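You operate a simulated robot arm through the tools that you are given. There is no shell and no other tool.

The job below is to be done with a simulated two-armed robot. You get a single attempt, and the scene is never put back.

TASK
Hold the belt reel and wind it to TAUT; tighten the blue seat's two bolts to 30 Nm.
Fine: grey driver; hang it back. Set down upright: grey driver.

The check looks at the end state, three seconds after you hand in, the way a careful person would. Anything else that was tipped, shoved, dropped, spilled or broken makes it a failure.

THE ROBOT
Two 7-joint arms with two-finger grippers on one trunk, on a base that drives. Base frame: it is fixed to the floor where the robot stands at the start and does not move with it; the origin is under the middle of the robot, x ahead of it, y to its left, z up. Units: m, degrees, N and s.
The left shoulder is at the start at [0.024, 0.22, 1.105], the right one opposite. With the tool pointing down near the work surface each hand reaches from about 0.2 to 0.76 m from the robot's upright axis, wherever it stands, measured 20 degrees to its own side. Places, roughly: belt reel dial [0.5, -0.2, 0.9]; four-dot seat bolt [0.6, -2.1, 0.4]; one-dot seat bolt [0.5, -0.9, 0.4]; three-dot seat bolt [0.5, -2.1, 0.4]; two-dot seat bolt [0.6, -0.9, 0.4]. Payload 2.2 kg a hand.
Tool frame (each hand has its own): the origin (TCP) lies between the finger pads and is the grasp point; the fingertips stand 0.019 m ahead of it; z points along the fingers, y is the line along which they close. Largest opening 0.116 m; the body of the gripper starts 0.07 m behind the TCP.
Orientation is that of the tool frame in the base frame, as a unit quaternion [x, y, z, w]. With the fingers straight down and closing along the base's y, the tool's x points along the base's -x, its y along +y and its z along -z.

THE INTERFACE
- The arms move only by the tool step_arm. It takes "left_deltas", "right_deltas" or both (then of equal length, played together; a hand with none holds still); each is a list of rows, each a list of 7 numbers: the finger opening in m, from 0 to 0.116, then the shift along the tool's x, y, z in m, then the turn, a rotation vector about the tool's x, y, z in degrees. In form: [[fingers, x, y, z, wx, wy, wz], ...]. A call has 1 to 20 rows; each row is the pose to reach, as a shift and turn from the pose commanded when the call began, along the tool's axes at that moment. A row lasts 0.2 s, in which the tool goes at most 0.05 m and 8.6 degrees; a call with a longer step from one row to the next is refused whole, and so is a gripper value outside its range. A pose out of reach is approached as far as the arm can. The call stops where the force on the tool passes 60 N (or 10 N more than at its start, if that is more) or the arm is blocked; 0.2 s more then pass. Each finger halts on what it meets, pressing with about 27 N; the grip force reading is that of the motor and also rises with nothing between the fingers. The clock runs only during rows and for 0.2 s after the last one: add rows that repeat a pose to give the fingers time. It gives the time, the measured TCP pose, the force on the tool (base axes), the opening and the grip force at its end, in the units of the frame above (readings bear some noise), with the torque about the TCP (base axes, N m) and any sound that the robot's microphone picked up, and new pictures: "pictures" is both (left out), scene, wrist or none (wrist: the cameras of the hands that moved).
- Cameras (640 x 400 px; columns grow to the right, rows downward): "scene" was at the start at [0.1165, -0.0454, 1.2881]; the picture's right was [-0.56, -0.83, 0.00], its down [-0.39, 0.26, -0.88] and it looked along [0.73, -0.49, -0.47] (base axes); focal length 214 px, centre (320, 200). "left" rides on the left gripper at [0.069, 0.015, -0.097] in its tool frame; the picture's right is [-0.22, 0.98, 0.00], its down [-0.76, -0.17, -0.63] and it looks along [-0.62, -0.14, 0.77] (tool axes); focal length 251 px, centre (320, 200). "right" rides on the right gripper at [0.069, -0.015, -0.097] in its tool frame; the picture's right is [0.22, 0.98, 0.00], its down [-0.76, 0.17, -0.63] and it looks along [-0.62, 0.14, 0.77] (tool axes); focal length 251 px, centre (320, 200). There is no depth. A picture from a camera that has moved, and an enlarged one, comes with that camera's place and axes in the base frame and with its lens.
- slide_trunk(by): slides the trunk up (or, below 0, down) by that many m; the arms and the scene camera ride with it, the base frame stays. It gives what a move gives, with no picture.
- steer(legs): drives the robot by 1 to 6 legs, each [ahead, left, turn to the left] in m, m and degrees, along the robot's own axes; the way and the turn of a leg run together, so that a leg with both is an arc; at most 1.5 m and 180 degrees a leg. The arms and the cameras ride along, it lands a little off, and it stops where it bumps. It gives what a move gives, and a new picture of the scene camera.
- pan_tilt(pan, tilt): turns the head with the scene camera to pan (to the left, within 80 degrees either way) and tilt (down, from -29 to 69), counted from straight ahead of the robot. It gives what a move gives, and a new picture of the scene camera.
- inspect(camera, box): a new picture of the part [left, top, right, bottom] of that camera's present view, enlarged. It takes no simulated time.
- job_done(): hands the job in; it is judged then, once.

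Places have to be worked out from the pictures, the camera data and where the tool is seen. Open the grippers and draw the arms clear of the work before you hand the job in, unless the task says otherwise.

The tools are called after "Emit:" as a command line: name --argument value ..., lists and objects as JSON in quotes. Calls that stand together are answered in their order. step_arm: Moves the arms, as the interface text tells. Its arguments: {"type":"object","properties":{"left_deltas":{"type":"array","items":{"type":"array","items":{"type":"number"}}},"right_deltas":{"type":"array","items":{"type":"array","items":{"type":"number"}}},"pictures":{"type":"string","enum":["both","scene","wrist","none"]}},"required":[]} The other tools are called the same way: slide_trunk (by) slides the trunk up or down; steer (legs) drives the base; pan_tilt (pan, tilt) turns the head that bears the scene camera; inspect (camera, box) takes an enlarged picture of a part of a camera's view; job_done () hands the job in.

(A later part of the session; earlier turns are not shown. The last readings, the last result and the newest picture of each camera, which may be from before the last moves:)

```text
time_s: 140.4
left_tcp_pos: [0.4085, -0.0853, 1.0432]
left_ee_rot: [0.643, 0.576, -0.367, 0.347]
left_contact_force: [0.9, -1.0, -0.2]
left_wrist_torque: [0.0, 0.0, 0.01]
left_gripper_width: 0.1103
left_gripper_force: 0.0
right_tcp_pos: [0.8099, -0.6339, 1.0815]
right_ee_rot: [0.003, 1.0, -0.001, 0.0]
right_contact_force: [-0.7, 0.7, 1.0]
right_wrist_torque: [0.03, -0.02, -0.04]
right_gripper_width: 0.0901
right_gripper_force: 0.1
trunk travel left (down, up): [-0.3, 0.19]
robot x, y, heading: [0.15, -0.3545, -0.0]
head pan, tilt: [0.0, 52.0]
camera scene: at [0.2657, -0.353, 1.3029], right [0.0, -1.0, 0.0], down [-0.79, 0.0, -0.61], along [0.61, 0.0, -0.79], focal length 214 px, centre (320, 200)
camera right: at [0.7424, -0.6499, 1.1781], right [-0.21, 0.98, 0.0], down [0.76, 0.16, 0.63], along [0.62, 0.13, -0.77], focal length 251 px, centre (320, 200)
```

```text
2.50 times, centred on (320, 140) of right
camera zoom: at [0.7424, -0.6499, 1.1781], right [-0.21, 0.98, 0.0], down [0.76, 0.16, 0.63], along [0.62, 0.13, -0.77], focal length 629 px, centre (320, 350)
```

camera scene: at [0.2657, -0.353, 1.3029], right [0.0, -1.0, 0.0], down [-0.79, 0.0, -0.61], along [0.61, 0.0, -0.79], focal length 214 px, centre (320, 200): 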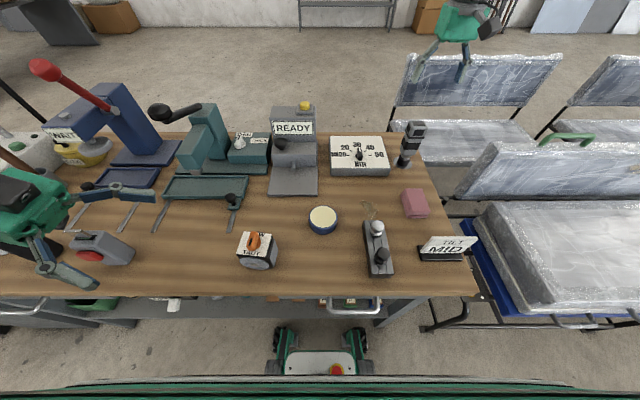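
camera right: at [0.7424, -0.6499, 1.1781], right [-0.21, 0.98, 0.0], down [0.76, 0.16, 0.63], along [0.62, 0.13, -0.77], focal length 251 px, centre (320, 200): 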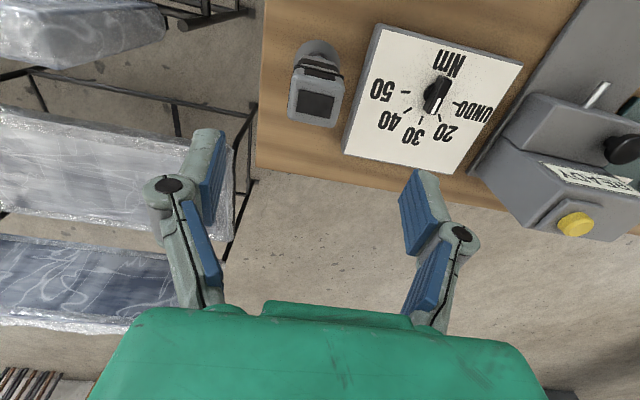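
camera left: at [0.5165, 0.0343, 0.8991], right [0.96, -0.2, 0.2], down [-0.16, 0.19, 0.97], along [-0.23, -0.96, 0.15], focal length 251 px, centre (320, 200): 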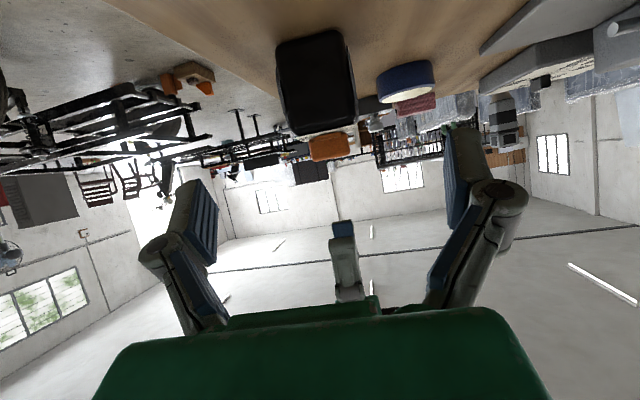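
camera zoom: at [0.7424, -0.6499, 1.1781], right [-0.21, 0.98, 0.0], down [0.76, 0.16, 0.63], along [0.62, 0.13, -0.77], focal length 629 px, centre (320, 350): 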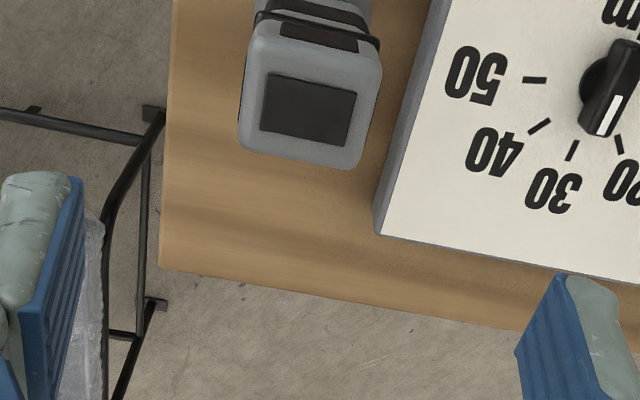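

The hand is level above the driver at (0.816,-0.6375). Descending halfway and re-checking the alignment.

Emit:
step_arm --right_deltas '[[0.09, -0.001, -0.0005, 0.012, 0, 0, 0], [0.09, -0.003, -0.001, 0.03, 0, 0, 0], [0.09, -0.005, -0.002, 0.05, 0, 0, 0], [0.09, -0.006, -0.003, 0.07, 0, 0, 0], [0.09, -0.006, -0.003, 0.085, 0, 0, 0], [0.09, -0.006, -0.003, 0.095, 0, 0, 0], [0.09, -0.006, -0.003, 0.1, 0, 0, 0], [0.09, -0.006, -0.003, 0.1, 0, 0, 0], [0.09, -0.006, -0.003, 0.1, 0, 0, 0]]' --pictures "wrist"

Emit:
inspect --camera "right" --box '[180, 60, 460, 240]'

```text
time_s: 142.4
left_tcp_pos: [0.4094, -0.0856, 1.0449]
left_ee_rot: [0.644, 0.575, -0.367, 0.346]
left_contact_force: [-0.6, -0.4, -0.2]
left_wrist_torque: [0.01, 0.01, 0.0]
left_gripper_width: 0.11
left_gripper_force: 0.0
right_tcp_pos: [0.8141, -0.638, 0.9819]
right_ee_rot: [0.002, 1.0, -0.001, -0.001]
right_contact_force: [-0.2, -0.1, 0.4]
right_wrist_torque: [-0.01, -0.01, 0.0]
right_gripper_width: 0.0902
right_gripper_force: 0.1
trunk travel left (down, up): [-0.3, 0.19]
robot x, y, heading: [0.1488, -0.357, 0.1]
head pan, tilt: [0.0, 52.0]
camera right: at [0.7466, -0.654, 1.0779], right [-0.21, 0.98, 0.0], down [0.76, 0.16, 0.63], along [0.62, 0.13, -0.78], focal length 251 px, centre (320, 200)
```

right: 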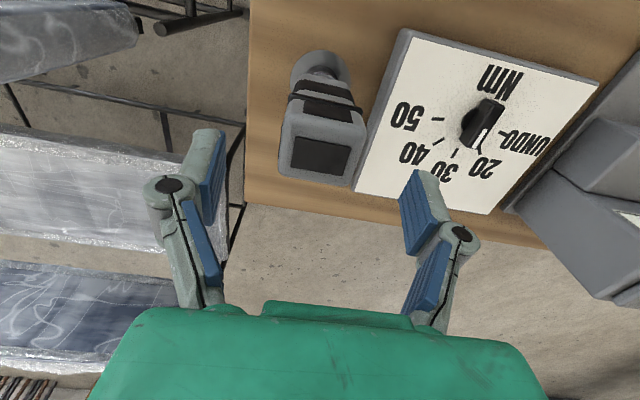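

```text
2.22 times, centred on (320, 150) of right
camera zoom: at [0.7466, -0.654, 1.0779], right [-0.21, 0.98, 0.0], down [0.76, 0.16, 0.63], along [0.62, 0.13, -0.78], focal length 559 px, centre (320, 311)
```

zoom: 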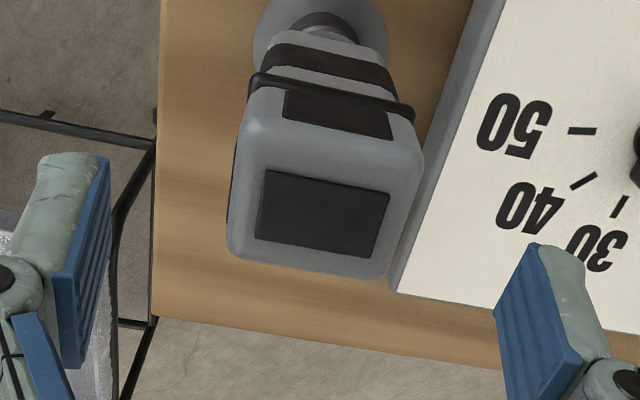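

Well aligned (driver centre 0.815,-0.638). Descending to TCP z≈0.912 and closing.

Emit:
step_arm --right_deltas '[[0.09, -0.001, 0, 0.012, 0, 0, 0], [0.09, -0.001, 0, 0.028, 0, 0, 0], [0.09, -0.001, 0, 0.044, 0, 0, 0], [0.09, -0.001, 0, 0.058, 0, 0, 0], [0.09, -0.001, 0, 0.066, 0, 0, 0], [0.09, -0.001, 0, 0.07, 0, 0, 0], [0.09, -0.001, 0, 0.07, 0, 0, 0], [0.075, -0.001, 0, 0.07, 0, 0, 0], [0.062, -0.001, 0, 0.07, 0, 0, 0], [0.055, -0.001, 0, 0.07, 0, 0, 0], [0.05, -0.001, 0, 0.07, 0, 0, 0], [0.046, -0.001, 0, 0.07, 0, 0, 0], [0.042, -0.001, 0, 0.07, 0, 0, 0], [0.038, -0.001, 0, 0.07, 0, 0, 0], [0.033, -0.001, 0, 0.07, 0, 0, 0], [0.028, -0.001, 0, 0.07, 0, 0, 0]]' --pictures "both"

Emit:
inspect --camera "scene" --box '[370, 90, 460, 180]'

```text
time_s: 145.8
left_tcp_pos: [0.4095, -0.0849, 1.0434]
left_ee_rot: [0.644, 0.575, -0.368, 0.346]
left_contact_force: [0.4, -0.2, -0.5]
left_wrist_torque: [0.03, -0.02, 0.03]
left_gripper_width: 0.1097
left_gripper_force: 0.0
right_tcp_pos: [0.8178, -0.6396, 0.9102]
right_ee_rot: [0.001, 1.0, 0.0, -0.001]
right_contact_force: [0.3, 1.6, 0.4]
right_wrist_torque: [0.1, -0.07, -0.02]
right_gripper_width: 0.0472
right_gripper_force: 27.0
trunk travel left (down, up): [-0.3, 0.19]
robot x, y, heading: [0.148, -0.3565, -0.1]
head pan, tilt: [0.0, 52.0]
camera scene: at [0.2658, -0.3524, 1.3029], right [0.0, -1.0, 0.0], down [-0.79, 0.0, -0.61], along [0.61, 0.0, -0.79], focal length 214 px, centre (320, 200)
camera right: at [0.7491, -0.6542, 1.0069], right [-0.21, 0.98, 0.0], down [0.76, 0.16, 0.63], along [0.62, 0.13, -0.77], focal length 251 px, centre (320, 200)
```

scene: 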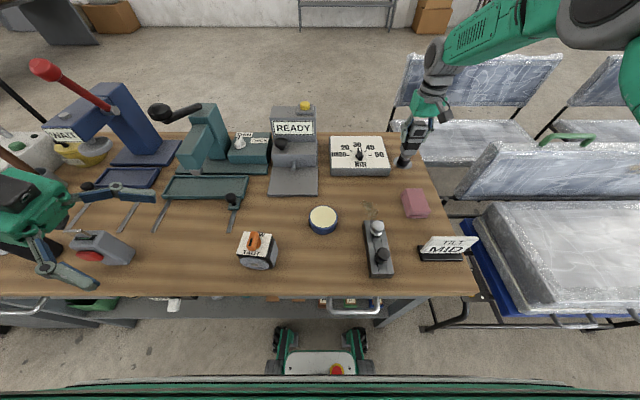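
right: 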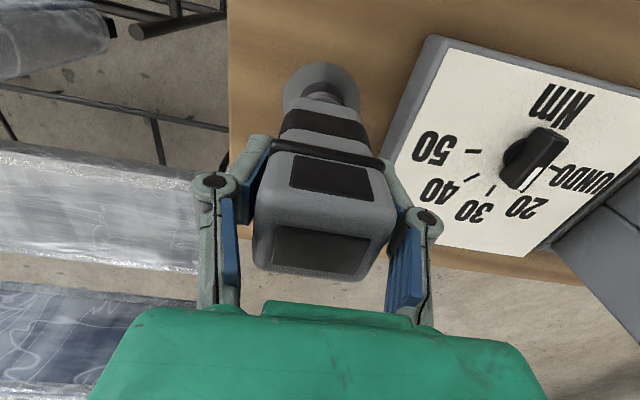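

```text
4.44 times, centred on (415, 135) of scene
camera zoom: at [0.2658, -0.3524, 1.3029], right [0.0, -1.0, 0.0], down [-0.79, 0.0, -0.61], along [0.61, 0.0, -0.79], focal length 953 px, centre (-102, 489)
```

zoom: 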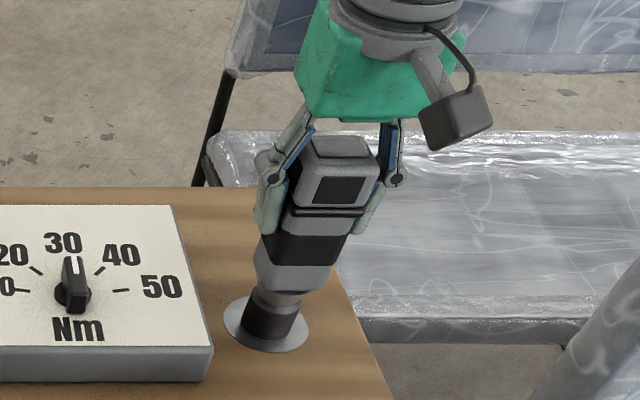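

Driver gripped (width 0.047, 27 N), TCP z=0.910. Lifting slowly straight up and watching the load.

Emit:
step_arm --right_deltas '[[0.02, 0, 0, -0.004, 0, 0, 0], [0.02, 0, 0, -0.012, 0, 0, 0], [0.02, 0, 0, -0.024, 0, 0, 0], [0.02, 0, 0, -0.04, 0, 0, 0], [0.02, 0, 0, -0.06, 0, 0, 0], [0.02, 0, 0, -0.08, 0, 0, 0], [0.02, 0, 0, -0.1, 0, 0, 0], [0.02, 0, 0, -0.12, 0, 0, 0], [0.02, 0, 0, -0.135, 0, 0, 0], [0.02, 0, 0, -0.145, 0, 0, 0], [0.02, 0, 0, -0.15, 0, 0, 0], [0.02, 0, 0, -0.15, 0, 0, 0]]' --pictures "both"

Emit:
inspect --camera "scene" --box '[370, 70, 470, 180]'

```text
time_s: 148.4
left_tcp_pos: [0.4097, -0.0841, 1.0448]
left_ee_rot: [0.644, 0.576, -0.367, 0.346]
left_contact_force: [-0.3, 0.1, 0.1]
left_wrist_torque: [-0.01, 0.03, 0.01]
left_gripper_width: 0.1099
left_gripper_force: 0.0
right_tcp_pos: [0.8172, -0.6387, 1.061]
right_ee_rot: [0.003, 1.0, -0.001, 0.0]
right_contact_force: [0.0, -0.4, -4.7]
right_wrist_torque: [-0.03, -0.01, -0.02]
right_gripper_width: 0.0471
right_gripper_force: 26.6
trunk travel left (down, up): [-0.3, 0.19]
robot x, y, heading: [0.1522, -0.354, -0.1]
head pan, tilt: [0.0, 52.0]
camera scene: at [0.2667, -0.3535, 1.3028], right [0.0, -1.0, 0.0], down [-0.79, 0.0, -0.61], along [0.61, 0.0, -0.79], focal length 214 px, centre (320, 200)
camera right: at [0.7491, -0.653, 1.1573], right [-0.21, 0.98, 0.0], down [0.76, 0.16, 0.63], along [0.62, 0.13, -0.78], focal length 251 px, centre (320, 200)
```

scene: 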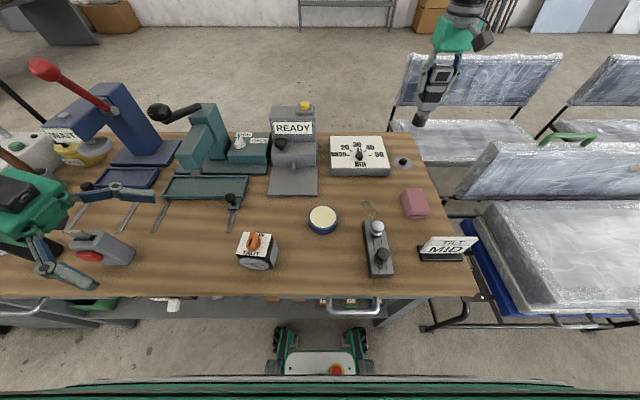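
right: 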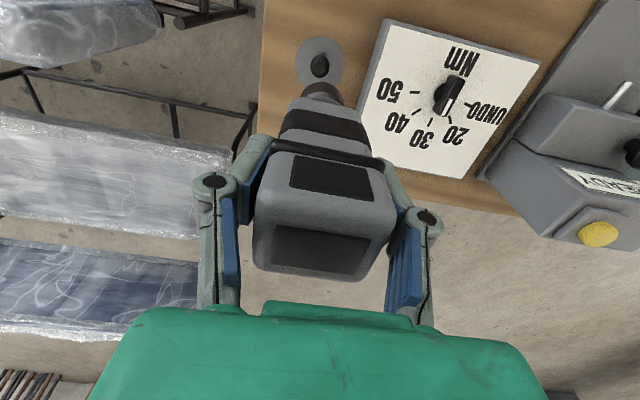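

```text
3.64 times, centred on (420, 125) of scene
camera zoom: at [0.2667, -0.3535, 1.3028], right [0.0, -1.0, 0.0], down [-0.79, 0.0, -0.61], along [0.61, 0.0, -0.79], focal length 780 px, centre (-44, 473)
```

zoom: 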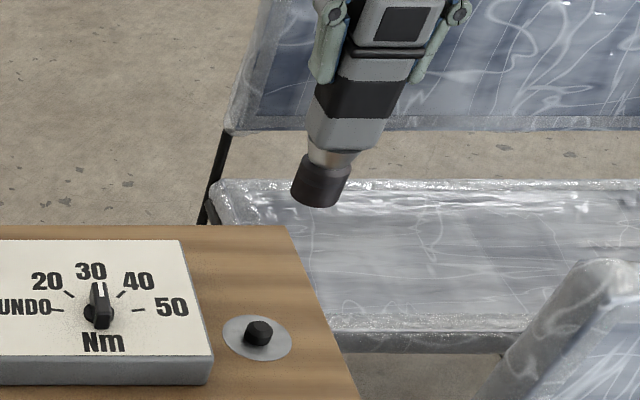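

Lifted cleanly (4.7 N); the stand is a disc with a hex peg on which the socket hangs. For driving, I'll pull the right hand in and up, and raise the left hand well above bench height since I'll lower the trunk later.

Emit:
step_arm --left_deltas '[[0.11, -0.006, 0.003, -0.007, 0, 0, 0], [0.11, -0.018, 0.009, -0.021, 0, 0, 0], [0.11, -0.034, 0.016, -0.04, 0, 0, 0], [0.11, -0.052, 0.025, -0.06, 0, 0, 0], [0.11, -0.07, 0.034, -0.081, 0, 0, 0], [0.11, -0.088, 0.042, -0.102, 0, 0, 0], [0.11, -0.106, 0.051, -0.123, 0, 0, 0], [0.11, -0.124, 0.059, -0.144, 0, 0, 0], [0.11, -0.141, 0.067, -0.164, 0, 0, 0], [0.11, -0.156, 0.075, -0.181, 0, 0, 0], [0.11, -0.167, 0.08, -0.194, 0, 0, 0], [0.11, -0.1729, 0.0828, -0.2007, 0, 0, 0], [0.11, -0.1729, 0.0828, -0.2007, 0, 0, 0]]' --right_deltas '[[0.02, 0.006, 0, -0.004, 0, 0, 0], [0.02, 0.02, 0, -0.011, 0, 0, 0], [0.02, 0.038, 0, -0.02, 0, 0, 0], [0.02, 0.058, 0, -0.03, 0, 0, 0], [0.02, 0.079, 0, -0.04, 0, 0, 0], [0.02, 0.1, 0, -0.05, 0, 0, 0], [0.02, 0.121, 0, -0.06, 0, 0, 0], [0.02, 0.142, 0, -0.07, 0, 0, 0], [0.02, 0.162, 0, -0.08, 0, 0, 0], [0.02, 0.18, 0, -0.089, 0, 0, 0], [0.02, 0.193, 0, -0.096, 0, 0, 0], [0.02, 0.2, 0, -0.1, 0, 0, 0], [0.02, 0.2, 0, -0.1, 0, 0, 0]]' --pictures "scene"

```text
time_s: 151.2
left_tcp_pos: [0.4956, -0.0031, 1.2974]
left_ee_rot: [0.644, 0.575, -0.367, 0.346]
left_contact_force: [0.5, 0.0, -0.4]
left_wrist_torque: [0.02, 0.01, -0.05]
left_gripper_width: 0.11
left_gripper_force: 0.1
right_tcp_pos: [0.6185, -0.6382, 1.1618]
right_ee_rot: [0.002, 1.0, 0.0, -0.001]
right_contact_force: [0.0, 0.4, -6.0]
right_wrist_torque: [0.0, -0.01, 0.01]
right_gripper_width: 0.0471
right_gripper_force: 27.3
trunk travel left (down, up): [-0.3, 0.19]
robot x, y, heading: [0.1482, -0.3531, -0.1]
head pan, tilt: [0.0, 52.0]
camera scene: at [0.2658, -0.3532, 1.3028], right [0.0, -1.0, 0.0], down [-0.79, 0.0, -0.61], along [0.61, 0.0, -0.79], focal length 214 px, centre (320, 200)
```

scene: 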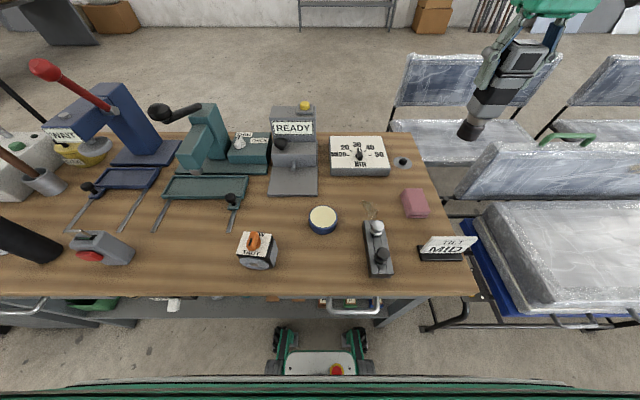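

Arms are clear. Backing off 12 cm from the bench and driving 0.39 m right, in front of the seat bracket.

Emit:
steer --legs '[[-0.12, 0.0, 0.0], [0.0, -0.39, 0.0]]'

Emit:
pan_tilt --pan -10 --tilt 58

```text
time_s: 154.5
left_tcp_pos: [0.373, -0.3925, 1.2966]
left_ee_rot: [0.64, 0.579, -0.365, 0.349]
left_contact_force: [-0.5, 0.2, -0.5]
left_wrist_torque: [-0.01, 0.03, 0.0]
left_gripper_width: 0.1098
left_gripper_force: 0.0
right_tcp_pos: [0.5024, -1.0267, 1.1628]
right_ee_rot: [-0.003, 1.0, -0.001, 0.0]
right_contact_force: [-0.5, -0.6, -5.6]
right_wrist_torque: [-0.01, -0.04, 0.04]
right_gripper_width: 0.0471
right_gripper_force: 26.9
trunk travel left (down, up): [-0.3, 0.19]
robot x, y, heading: [0.0325, -0.749, 0.5]
head pan, tilt: [0.0, 52.0]
camera scene: at [0.1467, -0.7404, 1.3028], right [0.01, -1.0, 0.01], down [-0.79, -0.01, -0.61], along [0.61, 0.0, -0.79], focal length 214 px, centre (320, 200)
```

scene: 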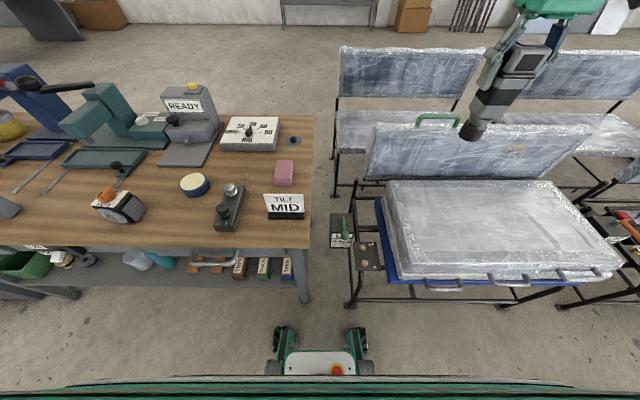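

```text
time_s: 155.2
left_tcp_pos: [0.3704, -0.3903, 1.2971]
left_ee_rot: [0.641, 0.578, -0.365, 0.349]
left_contact_force: [0.4, 0.6, 0.3]
left_wrist_torque: [-0.03, 0.01, -0.01]
left_gripper_width: 0.11
left_gripper_force: 0.1
right_tcp_pos: [0.5, -1.0239, 1.1634]
right_ee_rot: [-0.004, 1.0, -0.002, 0.001]
right_contact_force: [1.1, 0.7, -5.7]
right_wrist_torque: [0.01, 0.0, 0.04]
right_gripper_width: 0.047
right_gripper_force: 26.8
trunk travel left (down, up): [-0.3, 0.19]
robot x, y, heading: [0.0298, -0.7467, 0.7]
head pan, tilt: [-10.0, 58.0]
camera scene: at [0.1393, -0.7479, 1.2954], right [-0.16, -0.99, 0.01], down [-0.84, 0.13, -0.53], along [0.52, -0.09, -0.85], focal length 214 px, centre (320, 200)
```

scene: 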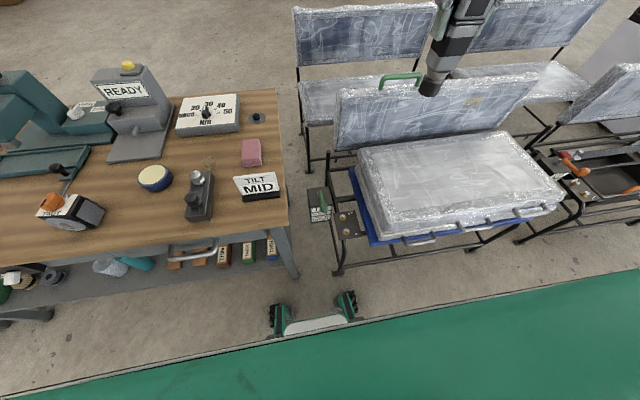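

The blue seat's bracket is right ahead. I'll zoom in on the bolts, the lever label, and also the other (orange) seat's bolts to be sure which belong to the blue seat.

Emit:
inspect --camera "scene" --box '[300, 180, 400, 250]'

Emit:
inspect --camera "scene" --box '[500, 110, 640, 250]'

Emit:
inspect --camera "scene" --box '[300, 180, 350, 222]'

```text
5.71 times, centred on (350, 215) of scene
camera zoom: at [0.1393, -0.7479, 1.2954], right [-0.16, -0.99, 0.01], down [-0.84, 0.13, -0.53], along [0.52, -0.09, -0.85], focal length 1226 px, centre (149, 114)
```

zoom: 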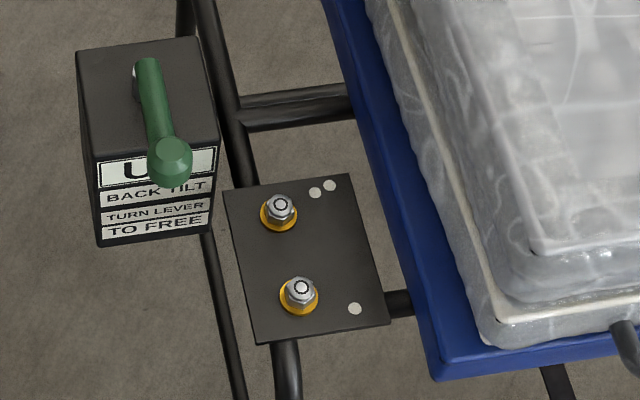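

```text
2.86 times, centred on (570, 180) of scene
camera zoom: at [0.1393, -0.7479, 1.2954], right [-0.16, -0.99, 0.01], down [-0.84, 0.13, -0.53], along [0.52, -0.09, -0.85], focal length 613 px, centre (-394, 257)
```

zoom: 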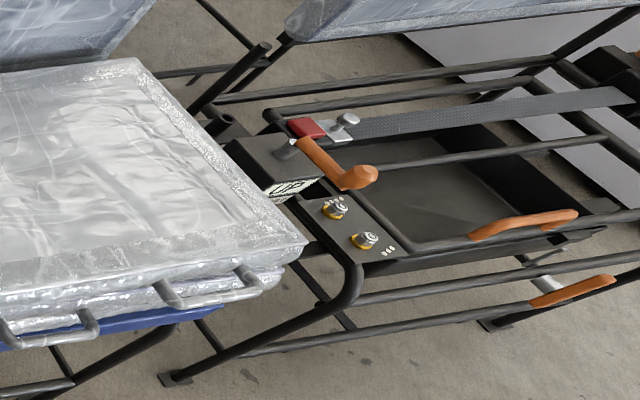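

```text
9.52 times, centred on (325, 201) of scene
camera zoom: at [0.1393, -0.7479, 1.2954], right [-0.16, -0.99, 0.01], down [-0.84, 0.13, -0.53], along [0.52, -0.09, -0.85], focal length 2043 px, centre (272, 190)
```

zoom: 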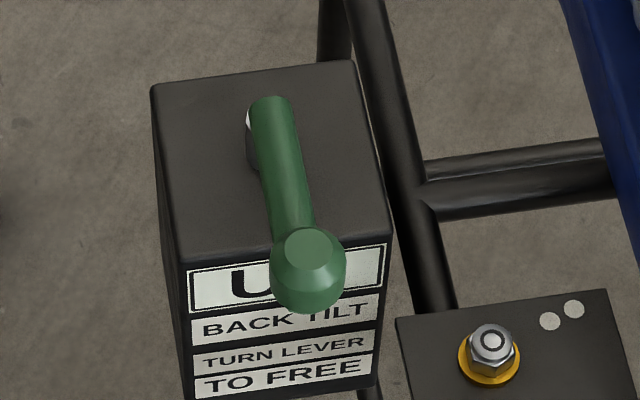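

Confirmed: one-dot bolt ≈(0.487,-0.926,0.457) and two-dot ≈(0.556,-0.925,0.457) sit on the blue seat's bracket; three/four-dot belong to the orange seat. The green lever knob is near (0.537,-0.831,0.586), which I must avoid. Lowering the trunk 0.2 m.

Emit:
slide_trunk --by -0.2

Emit:
pan_tilt --pan -15 --tilt 45

```text
time_s: 157.3
left_tcp_pos: [0.3708, -0.404, 1.1007]
left_ee_rot: [0.643, 0.579, -0.363, 0.346]
left_contact_force: [-0.2, -0.1, 0.1]
left_wrist_torque: [-0.01, -0.01, -0.01]
left_gripper_width: 0.1099
left_gripper_force: 0.1
right_tcp_pos: [0.5005, -1.0371, 0.9611]
right_ee_rot: [-0.002, 1.0, 0.002, 0.001]
right_contact_force: [-1.0, -0.6, -6.1]
right_wrist_torque: [-0.01, -0.02, -0.03]
right_gripper_width: 0.047
right_gripper_force: 26.6
trunk travel left (down, up): [-0.1, 0.39]
robot x, y, heading: [0.0282, -0.7482, 0.6]
head pan, tilt: [-10.0, 58.0]
```

```text
time_s: 158.1
left_tcp_pos: [0.3707, -0.4033, 1.0997]
left_ee_rot: [0.643, 0.579, -0.363, 0.346]
left_contact_force: [1.1, -0.4, 0.9]
left_wrist_torque: [0.02, 0.04, -0.03]
left_gripper_width: 0.11
left_gripper_force: 0.1
right_tcp_pos: [0.5003, -1.036, 0.9617]
right_ee_rot: [-0.003, 1.0, 0.003, 0.001]
right_contact_force: [-0.6, -0.3, -5.0]
right_wrist_torque: [0.03, 0.0, 0.01]
right_gripper_width: 0.0469
right_gripper_force: 27.0
trunk travel left (down, up): [-0.1, 0.39]
robot x, y, heading: [0.0307, -0.748, 0.5]
head pan, tilt: [-15.0, 45.0]
camera scene: at [0.1495, -0.7699, 1.1124], right [-0.25, -0.97, 0.0], down [-0.69, 0.18, -0.7], along [0.68, -0.18, -0.71], focal length 214 px, centre (320, 200)
```

scene: 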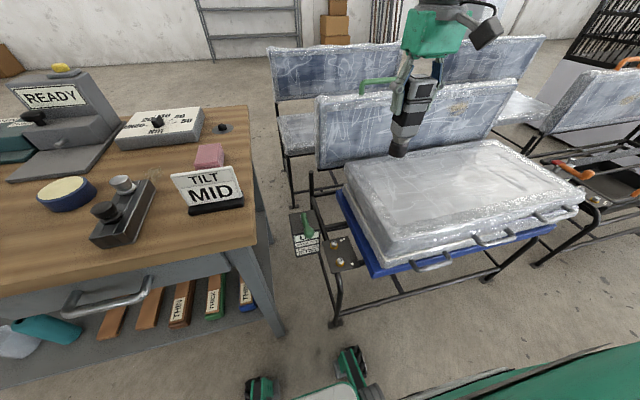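

Moving the right hand over the bolts at safe height, then down to TCP z≈0.72 (socket ≈0.61) for a close look.

Emit:
step_arm --right_deltas '[[0.02, 0.001, 0.006, 0, 0, 0, 0], [0.02, 0.002, 0.018, 0, 0, 0, 0], [0.02, 0.004, 0.034, 0.005, 0, 0, 0], [0.02, 0.006, 0.052, 0.015, 0, 0, 0], [0.02, 0.008, 0.07, 0.03, 0, 0, 0], [0.02, 0.01, 0.086, 0.05, 0, 0, 0], [0.02, 0.011, 0.098, 0.075, 0, 0, 0], [0.02, 0.012, 0.106, 0.1, 0, 0, 0], [0.02, 0.013, 0.11, 0.125, 0, 0, 0], [0.02, 0.013, 0.11, 0.15, 0, 0, 0], [0.02, 0.013, 0.11, 0.175, 0, 0, 0], [0.02, 0.013, 0.11, 0.2, 0, 0, 0], [0.02, 0.013, 0.11, 0.22, 0, 0, 0], [0.02, 0.013, 0.11, 0.235, 0, 0, 0], [0.02, 0.013, 0.11, 0.242, 0, 0, 0], [0.02, 0.013, 0.11, 0.242, 0, 0, 0], [0.02, 0.013, 0.11, 0.242, 0, 0, 0], [0.02, 0.013, 0.11, 0.242, 0, 0, 0]]' --pictures "both"

Emit:
inspect --camera "scene" --box '[270, 180, 410, 290]'

Emit:
inspect --camera "right" --box '[200, 0, 440, 160]'

```text
time_s: 161.9
left_tcp_pos: [0.3715, -0.3999, 1.0992]
left_ee_rot: [0.643, 0.579, -0.362, 0.346]
left_contact_force: [-0.2, -0.7, 0.6]
left_wrist_torque: [0.01, 0.03, 0.02]
left_gripper_width: 0.11
left_gripper_force: 0.1
right_tcp_pos: [0.4859, -0.9232, 0.7204]
right_ee_rot: [-0.003, 1.0, 0.0, 0.001]
right_contact_force: [0.2, 0.3, -5.0]
right_wrist_torque: [0.01, 0.04, 0.04]
right_gripper_width: 0.0471
right_gripper_force: 26.9
trunk travel left (down, up): [-0.1, 0.39]
robot x, y, heading: [0.0295, -0.7481, 0.6]
head pan, tilt: [-15.0, 45.0]
camera scene: at [0.1498, -0.7663, 1.1124], right [-0.25, -0.97, 0.0], down [-0.69, 0.18, -0.71], along [0.68, -0.18, -0.71], focal length 214 px, centre (320, 200)
camera right: at [0.4184, -0.9393, 0.8157], right [-0.22, 0.98, 0.0], down [0.75, 0.17, 0.63], along [0.62, 0.14, -0.77], focal length 251 px, centre (320, 200)
```

scene: 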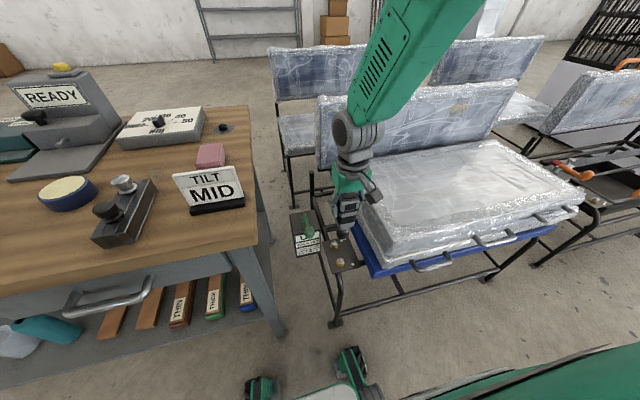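
right: 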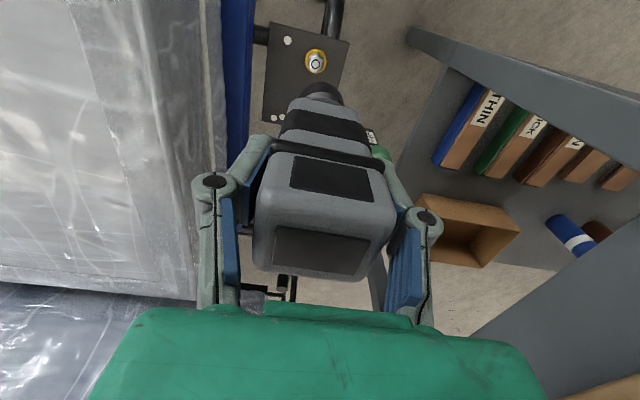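

```text
3.64 times, centred on (340, 235) of scene
camera zoom: at [0.1498, -0.7663, 1.1124], right [-0.25, -0.97, 0.0], down [-0.69, 0.18, -0.71], along [0.68, -0.18, -0.71], focal length 780 px, centre (247, 73)
```

zoom: 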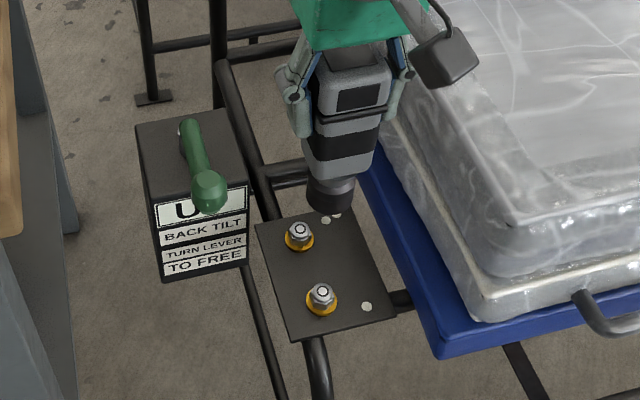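

```text
2.50 times, centred on (320, 80) of right
camera zoom: at [0.4184, -0.9393, 0.8157], right [-0.22, 0.98, 0.0], down [0.75, 0.17, 0.63], along [0.62, 0.14, -0.77], focal length 629 px, centre (320, 500)
```

zoom: 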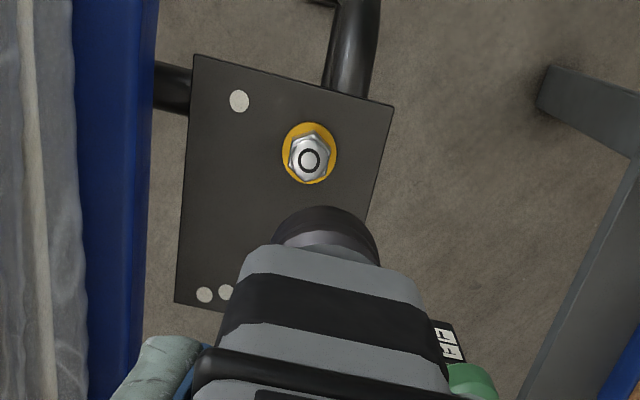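

The wrist view shows the one-dot bolt just ahead of the socket; the socket rim is ~0.112 m below TCP. Shifting +3 mm x, -6 mm y and descending until the socket hovers ~2 cm above the bolt.

Emit:
step_arm --right_deltas '[[0.02, -0.001, -0.002, 0.01, 0, 0, 0], [0.02, -0.002, -0.004, 0.025, 0, 0, 0], [0.02, -0.003, -0.006, 0.045, 0, 0, 0], [0.02, -0.003, -0.006, 0.065, 0, 0, 0], [0.02, -0.003, -0.006, 0.085, 0, 0, 0], [0.02, -0.003, -0.006, 0.105, 0, 0, 0], [0.02, -0.003, -0.006, 0.12, 0, 0, 0], [0.02, -0.003, -0.006, 0.128, 0, 0, 0], [0.02, -0.003, -0.006, 0.131, 0, 0, 0], [0.02, -0.003, -0.006, 0.131, 0, 0, 0], [0.02, -0.003, -0.006, 0.131, 0, 0, 0]]' --pictures "wrist"

Emit:
inspect --camera "scene" --box '[290, 190, 390, 280]'

Emit:
inspect --camera "right" --box '[200, 0, 440, 160]'

```text
time_s: 164.3
left_tcp_pos: [0.3718, -0.3998, 1.0997]
left_ee_rot: [0.642, 0.579, -0.363, 0.348]
left_contact_force: [-0.2, 0.1, -0.2]
left_wrist_torque: [-0.02, -0.01, 0.01]
left_gripper_width: 0.1099
left_gripper_force: 0.1
right_tcp_pos: [0.4894, -0.9277, 0.5896]
right_ee_rot: [-0.003, 1.0, 0.001, 0.001]
right_contact_force: [1.0, 0.7, -4.9]
right_wrist_torque: [-0.01, -0.01, 0.01]
right_gripper_width: 0.0468
right_gripper_force: 26.9
trunk travel left (down, up): [-0.1, 0.39]
robot x, y, heading: [0.0288, -0.7487, 0.5]
head pan, tilt: [-15.0, 45.0]
camera right: at [0.4223, -0.944, 0.6847], right [-0.22, 0.98, 0.0], down [0.75, 0.17, 0.63], along [0.62, 0.14, -0.77], focal length 251 px, centre (320, 200)
```

right: 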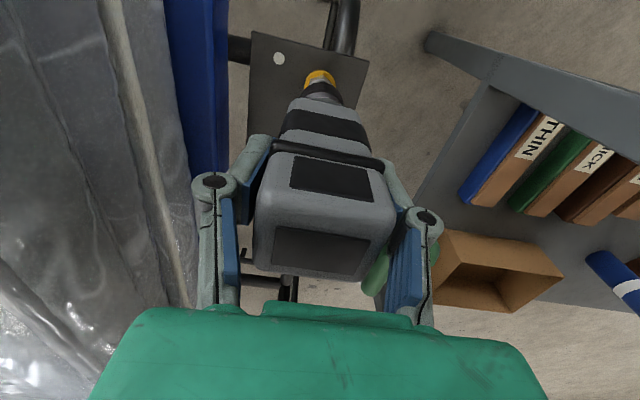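

```text
4.44 times, centred on (340, 235) of scene
camera zoom: at [0.1501, -0.7663, 1.1124], right [-0.25, -0.97, 0.0], down [-0.69, 0.18, -0.7], along [0.68, -0.18, -0.71], focal length 953 px, centre (231, 44)
```

zoom: 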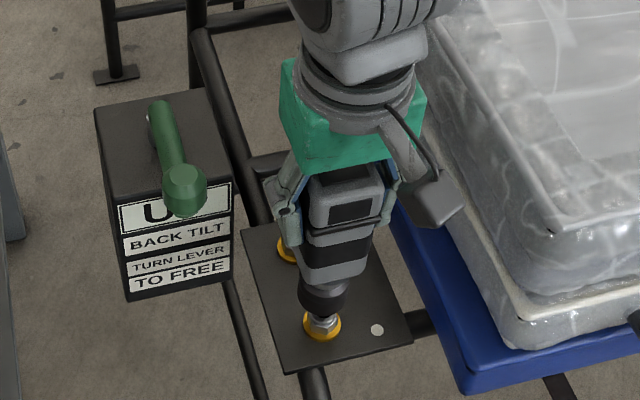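

```text
2.50 times, centred on (320, 80) of right
camera zoom: at [0.4223, -0.944, 0.6847], right [-0.22, 0.98, 0.0], down [0.75, 0.17, 0.63], along [0.62, 0.14, -0.77], focal length 629 px, centre (320, 500)
```

zoom: 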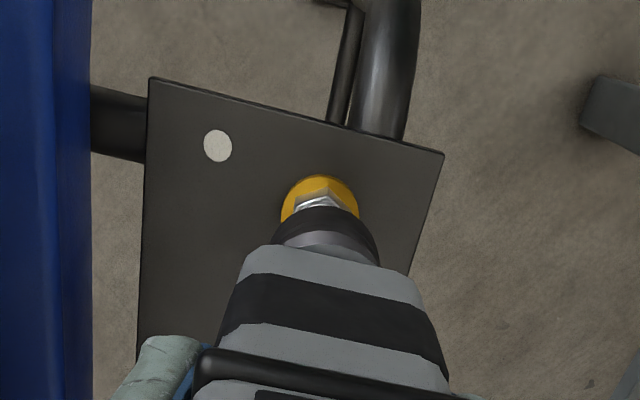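

Socket and bolt line up within 2 mm. Adjusting -2 mm in y and lowering gently in small steps until I feel contact.

Emit:
step_arm --right_deltas '[[0.02, 0, -0.001, 0.002, 0, 0, 0], [0.02, 0, -0.002, 0.005, 0, 0, 0], [0.02, 0, -0.002, 0.008, 0, 0, 0], [0.02, 0, -0.002, 0.011, 0, 0, 0], [0.02, 0, -0.002, 0.014, 0, 0, 0], [0.02, 0, -0.002, 0.017, 0, 0, 0], [0.02, 0, -0.002, 0.02, 0, 0, 0], [0.02, 0, -0.002, 0.02, 0, 0, 0]]' --pictures "wrist"

Emit:
inspect --camera "scene" --box '[300, 210, 380, 280]'

Emit:
inspect --camera "right" --box '[240, 20, 400, 120]'

```text
time_s: 166.1
left_tcp_pos: [0.37, -0.4003, 1.0983]
left_ee_rot: [0.642, 0.579, -0.363, 0.347]
left_contact_force: [-0.7, -0.2, -0.7]
left_wrist_torque: [0.0, 0.0, -0.02]
left_gripper_width: 0.11
left_gripper_force: 0.0
right_tcp_pos: [0.4896, -0.93, 0.5688]
right_ee_rot: [-0.004, 1.0, 0.0, 0.001]
right_contact_force: [-0.2, 0.2, -6.1]
right_wrist_torque: [-0.03, 0.01, 0.01]
right_gripper_width: 0.0471
right_gripper_force: 27.7
trunk travel left (down, up): [-0.1, 0.39]
robot x, y, heading: [0.028, -0.7477, 0.4]
head pan, tilt: [-15.0, 45.0]
camera right: at [0.4218, -0.9466, 0.6646], right [-0.22, 0.98, 0.0], down [0.75, 0.17, 0.63], along [0.62, 0.14, -0.77], focal length 251 px, centre (320, 200)
```

right: 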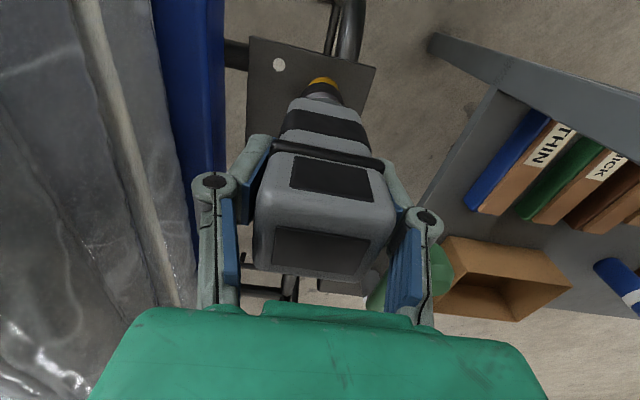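

```text
5.71 times, centred on (340, 245) of scene
camera zoom: at [0.1501, -0.7663, 1.1124], right [-0.25, -0.97, 0.0], down [-0.69, 0.18, -0.7], along [0.68, -0.18, -0.71], focal length 1226 px, centre (206, -57)
```

zoom: 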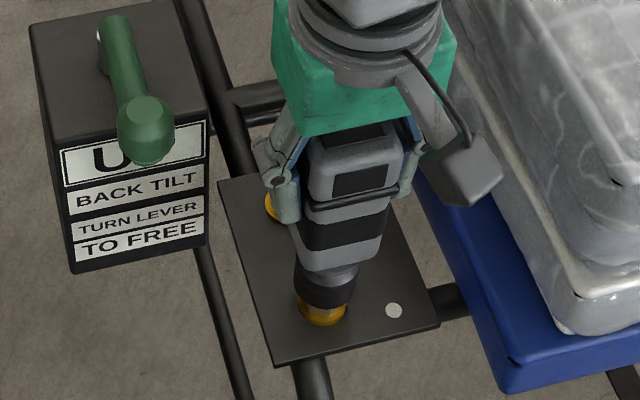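

```text
4.00 times, centred on (320, 70) of right
camera zoom: at [0.4218, -0.9466, 0.6646], right [-0.22, 0.98, 0.0], down [0.75, 0.17, 0.63], along [0.62, 0.14, -0.77], focal length 1006 px, centre (320, 720)
```

zoom: 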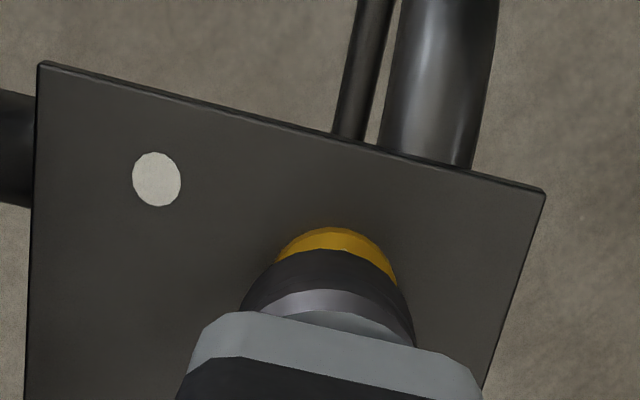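

No contact yet; the socket is around the bolt head level but ~2.5 mm to the -y side of the washer. Shifting +2.5 mm in y and re-checking.

Emit:
step_arm --right_deltas '[[0.02, 0, 0.0013, 0, 0, 0, 0], [0.02, 0, 0.0025, 0, 0, 0, 0], [0.02, 0, 0.0025, 0, 0, 0, 0], [0.02, 0, 0.0025, 0, 0, 0, 0], [0.02, 0, 0.0025, 0, 0, 0, 0]]' --pictures "none"

Emit:
inspect --camera "right" --box '[240, 20, 400, 120]'

Emit:
inspect --camera "scene" --box '[320, 230, 370, 270]'

```text
time_s: 167.3
left_tcp_pos: [0.3702, -0.3998, 1.0992]
left_ee_rot: [0.643, 0.579, -0.363, 0.346]
left_contact_force: [1.0, -0.6, -0.1]
left_wrist_torque: [-0.01, -0.01, 0.0]
left_gripper_width: 0.11
left_gripper_force: 0.1
right_tcp_pos: [0.4903, -0.9283, 0.569]
right_ee_rot: [-0.004, 1.0, 0.002, 0.001]
right_contact_force: [0.1, -0.4, -5.2]
right_wrist_torque: [0.0, 0.03, -0.01]
right_gripper_width: 0.0472
right_gripper_force: 27.2
trunk travel left (down, up): [-0.1, 0.39]
robot x, y, heading: [0.032, -0.7505, 0.5]
head pan, tilt: [-15.0, 45.0]
```

```text
4.00 times, centred on (320, 70) of right
camera zoom: at [0.422, -0.9446, 0.6643], right [-0.22, 0.98, 0.0], down [0.75, 0.17, 0.63], along [0.62, 0.14, -0.77], focal length 1006 px, centre (320, 720)
```

zoom: 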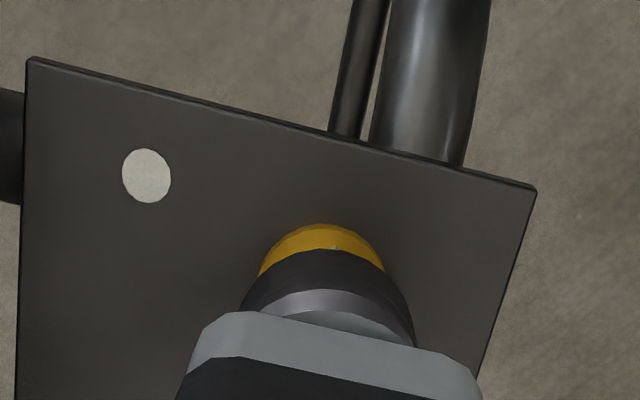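

```text
10.00 times, centred on (345, 250) of scene
camera zoom: at [0.1501, -0.7663, 1.1124], right [-0.25, -0.97, 0.0], down [-0.69, 0.18, -0.7], along [0.68, -0.18, -0.71], focal length 2145 px, centre (70, -300)
```

zoom: 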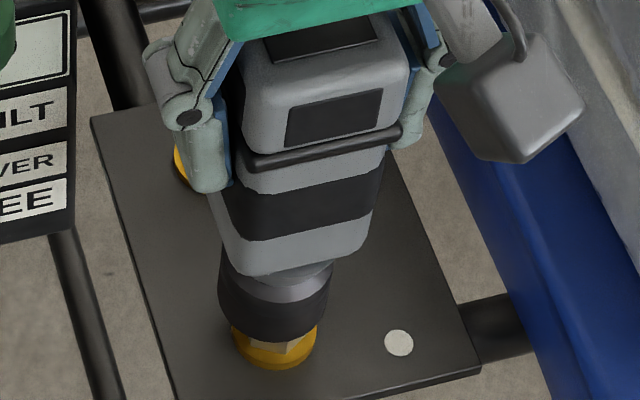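

Aligned within about 1–2 mm now. Small correction (1.5 mm toward the robot) and continuing down in 2 mm steps, watching for contact.

Emit:
step_arm --right_deltas '[[0.02, 0.001, -0.0005, 0.002, 0, 0, 0], [0.02, 0.0015, -0.001, 0.004, 0, 0, 0], [0.02, 0.0015, -0.001, 0.006, 0, 0, 0], [0.02, 0.0015, -0.001, 0.008, 0, 0, 0], [0.02, 0.0015, -0.001, 0.01, 0, 0, 0], [0.02, 0.0015, -0.001, 0.01, 0, 0, 0]]' --pictures "none"

Emit:
inspect --camera "right" --box '[240, 20, 400, 120]'

Emit:
inspect --camera "scene" --box '[320, 230, 370, 270]'

```text
time_s: 168.7
left_tcp_pos: [0.3707, -0.4009, 1.0983]
left_ee_rot: [0.643, 0.579, -0.363, 0.346]
left_contact_force: [1.2, -0.1, 0.4]
left_wrist_torque: [0.02, 0.01, -0.02]
left_gripper_width: 0.11
left_gripper_force: 0.0
right_tcp_pos: [0.4876, -0.9291, 0.5601]
right_ee_rot: [-0.002, 1.0, 0.002, 0.001]
right_contact_force: [0.1, 0.7, -5.8]
right_wrist_torque: [-0.01, -0.03, -0.02]
right_gripper_width: 0.047
right_gripper_force: 27.1
trunk travel left (down, up): [-0.1, 0.39]
robot x, y, heading: [0.0271, -0.7518, 0.8]
head pan, tilt: [-15.0, 45.0]
```

```text
4.00 times, centred on (320, 70) of right
camera zoom: at [0.4205, -0.9448, 0.6551], right [-0.22, 0.98, 0.0], down [0.75, 0.17, 0.63], along [0.62, 0.14, -0.77], focal length 1006 px, centre (320, 720)
```

zoom: 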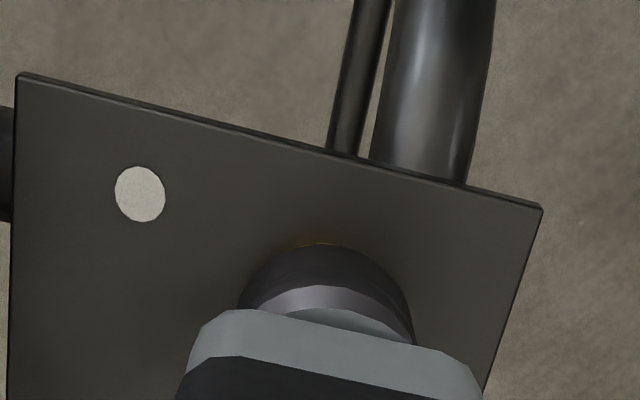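

```text
10.00 times, centred on (345, 250) of scene
camera zoom: at [0.15, -0.7666, 1.1124], right [-0.25, -0.97, 0.0], down [-0.69, 0.18, -0.7], along [0.68, -0.18, -0.71], focal length 2145 px, centre (70, -300)
```

zoom: 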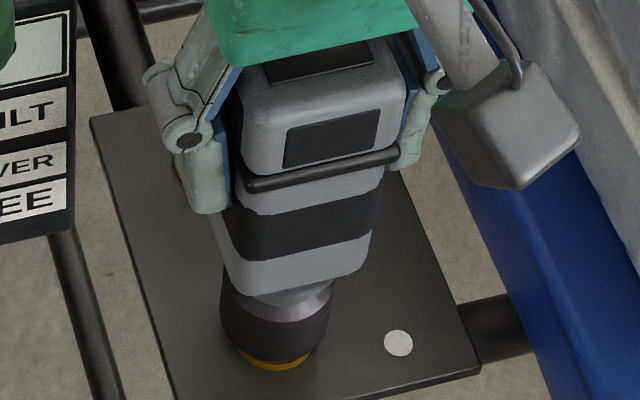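

The socket has slipped over the bolt head with no force. Continuing down until it seats.

Emit:
step_arm --right_deltas '[[0.02, 0, 0, 0.002, 0, 0, 0], [0.02, 0, 0, 0.004, 0, 0, 0], [0.02, 0, 0, 0.006, 0, 0, 0], [0.02, 0, 0, 0.008, 0, 0, 0], [0.02, 0, 0, 0.01, 0, 0, 0], [0.02, 0, 0, 0.01, 0, 0, 0]]' --pictures "none"

Emit:
inspect --camera "scene" --box '[320, 230, 370, 270]'

```text
time_s: 170.1
left_tcp_pos: [0.3697, -0.3997, 1.0987]
left_ee_rot: [0.642, 0.579, -0.363, 0.347]
left_contact_force: [-1.0, -0.5, 0.1]
left_wrist_torque: [0.02, -0.03, 0.0]
left_gripper_width: 0.1101
left_gripper_force: 0.0
right_tcp_pos: [0.4878, -0.9274, 0.5488]
right_ee_rot: [-0.004, 1.0, 0.001, 0.001]
right_contact_force: [0.6, 0.1, 4.1]
right_wrist_torque: [-0.03, -0.07, 0.23]
right_gripper_width: 0.0473
right_gripper_force: 27.1
trunk travel left (down, up): [-0.1, 0.39]
robot x, y, heading: [0.0325, -0.7458, 0.5]
head pan, tilt: [-15.0, 45.0]
```

```text
10.00 times, centred on (345, 250) of scene
camera zoom: at [0.1491, -0.7656, 1.1126], right [-0.25, -0.97, 0.0], down [-0.69, 0.17, -0.71], along [0.68, -0.18, -0.71], focal length 2145 px, centre (70, -300)
```

zoom: 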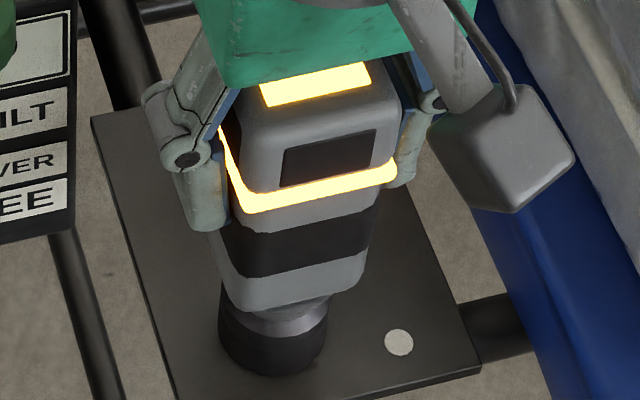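

The driver lit up amber and there's a reaction torque of 0.23 N·m: it's seated and running. I'll hold it steady and watch for the colour to change.

Emit:
step_arm --right_deltas '[[0.02, 0, 0, 0, 0, 0, 0], [0.02, 0, 0, 0, 0, 0, 0], [0.02, 0, 0, 0, 0, 0, 0], [0.02, 0, 0, 0, 0, 0, 0], [0.02, 0, 0, 0, 0, 0, 0]]' --pictures "none"

Emit:
inspect --camera "scene" --box '[320, 230, 370, 270]'

```text
time_s: 171.3
left_tcp_pos: [0.37, -0.3999, 1.0983]
left_ee_rot: [0.642, 0.579, -0.363, 0.348]
left_contact_force: [0.3, -0.8, -0.3]
left_wrist_torque: [-0.02, 0.03, -0.01]
left_gripper_width: 0.1101
left_gripper_force: 0.0
right_tcp_pos: [0.4878, -0.9265, 0.5499]
right_ee_rot: [-0.003, 1.0, 0.001, 0.002]
right_contact_force: [1.3, 2.4, 2.7]
right_wrist_torque: [0.14, -0.2, -0.02]
right_gripper_width: 0.047
right_gripper_force: 27.3
trunk travel left (down, up): [-0.1, 0.39]
robot x, y, heading: [0.0303, -0.7468, 0.7]
head pan, tilt: [-15.0, 45.0]
```

```text
10.00 times, centred on (345, 250) of scene
camera zoom: at [0.1494, -0.7655, 1.1126], right [-0.25, -0.97, 0.0], down [-0.69, 0.17, -0.71], along [0.68, -0.18, -0.71], focal length 2145 px, centre (70, -300)
```

zoom: 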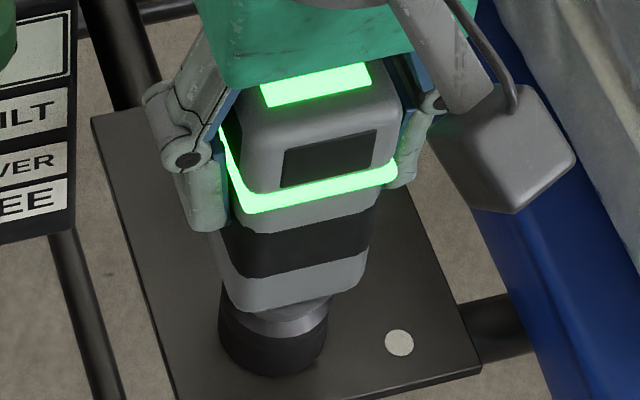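

Green light: the one-dot bolt is tightened. Lifting the driver straight up off it by 6 cm.

Emit:
step_arm --right_deltas '[[0.02, 0, 0, -0.004, 0, 0, 0], [0.02, 0, 0, -0.01, 0, 0, 0], [0.02, 0, 0, -0.018, 0, 0, 0], [0.02, 0, 0, -0.028, 0, 0, 0], [0.02, 0, 0, -0.04, 0, 0, 0], [0.02, 0, 0, -0.05, 0, 0, 0], [0.02, 0, 0, -0.057, 0, 0, 0], [0.02, 0, 0, -0.06, 0, 0, 0], [0.02, 0, 0, -0.06, 0, 0, 0]]' --pictures "none"

Emit:
inspect --camera "scene" --box '[290, 190, 390, 280]'

Emit:
inspect --camera "right" --box '[200, 0, 440, 160]'

```text
time_s: 173.3
left_tcp_pos: [0.3709, -0.3999, 1.0991]
left_ee_rot: [0.643, 0.579, -0.363, 0.346]
left_contact_force: [0.6, -0.6, -0.1]
left_wrist_torque: [-0.02, 0.01, -0.01]
left_gripper_width: 0.1101
left_gripper_force: 0.1
right_tcp_pos: [0.4875, -0.9279, 0.6087]
right_ee_rot: [-0.003, 1.0, 0.002, 0.001]
right_contact_force: [0.2, 0.5, -5.4]
right_wrist_torque: [0.0, 0.0, 0.01]
right_gripper_width: 0.0473
right_gripper_force: 27.4
trunk travel left (down, up): [-0.1, 0.39]
robot x, y, heading: [0.0294, -0.7523, 0.4]
head pan, tilt: [-15.0, 45.0]
```

```text
4.44 times, centred on (340, 235) of scene
camera zoom: at [0.15, -0.7662, 1.1124], right [-0.25, -0.97, 0.0], down [-0.69, 0.18, -0.7], along [0.68, -0.18, -0.71], focal length 953 px, centre (231, 44)
```

zoom: 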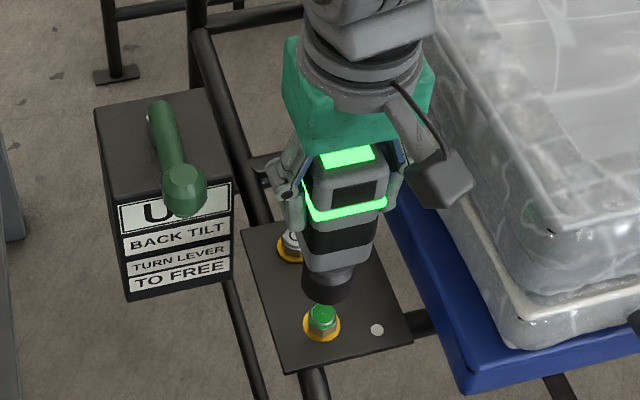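

```text
2.50 times, centred on (320, 80) of right
camera zoom: at [0.4196, -0.944, 0.7057], right [-0.22, 0.98, 0.0], down [0.75, 0.17, 0.63], along [0.62, 0.14, -0.77], focal length 629 px, centre (320, 500)
```

zoom: 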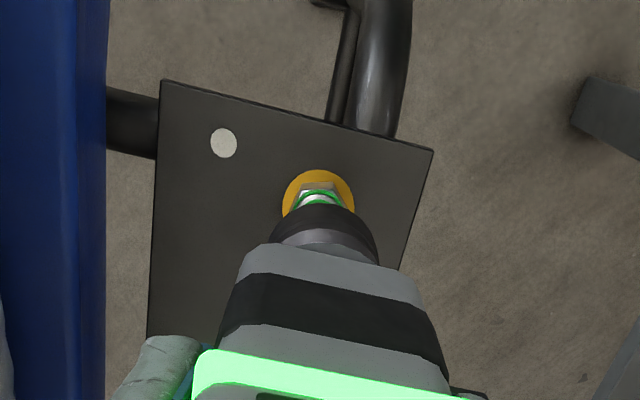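

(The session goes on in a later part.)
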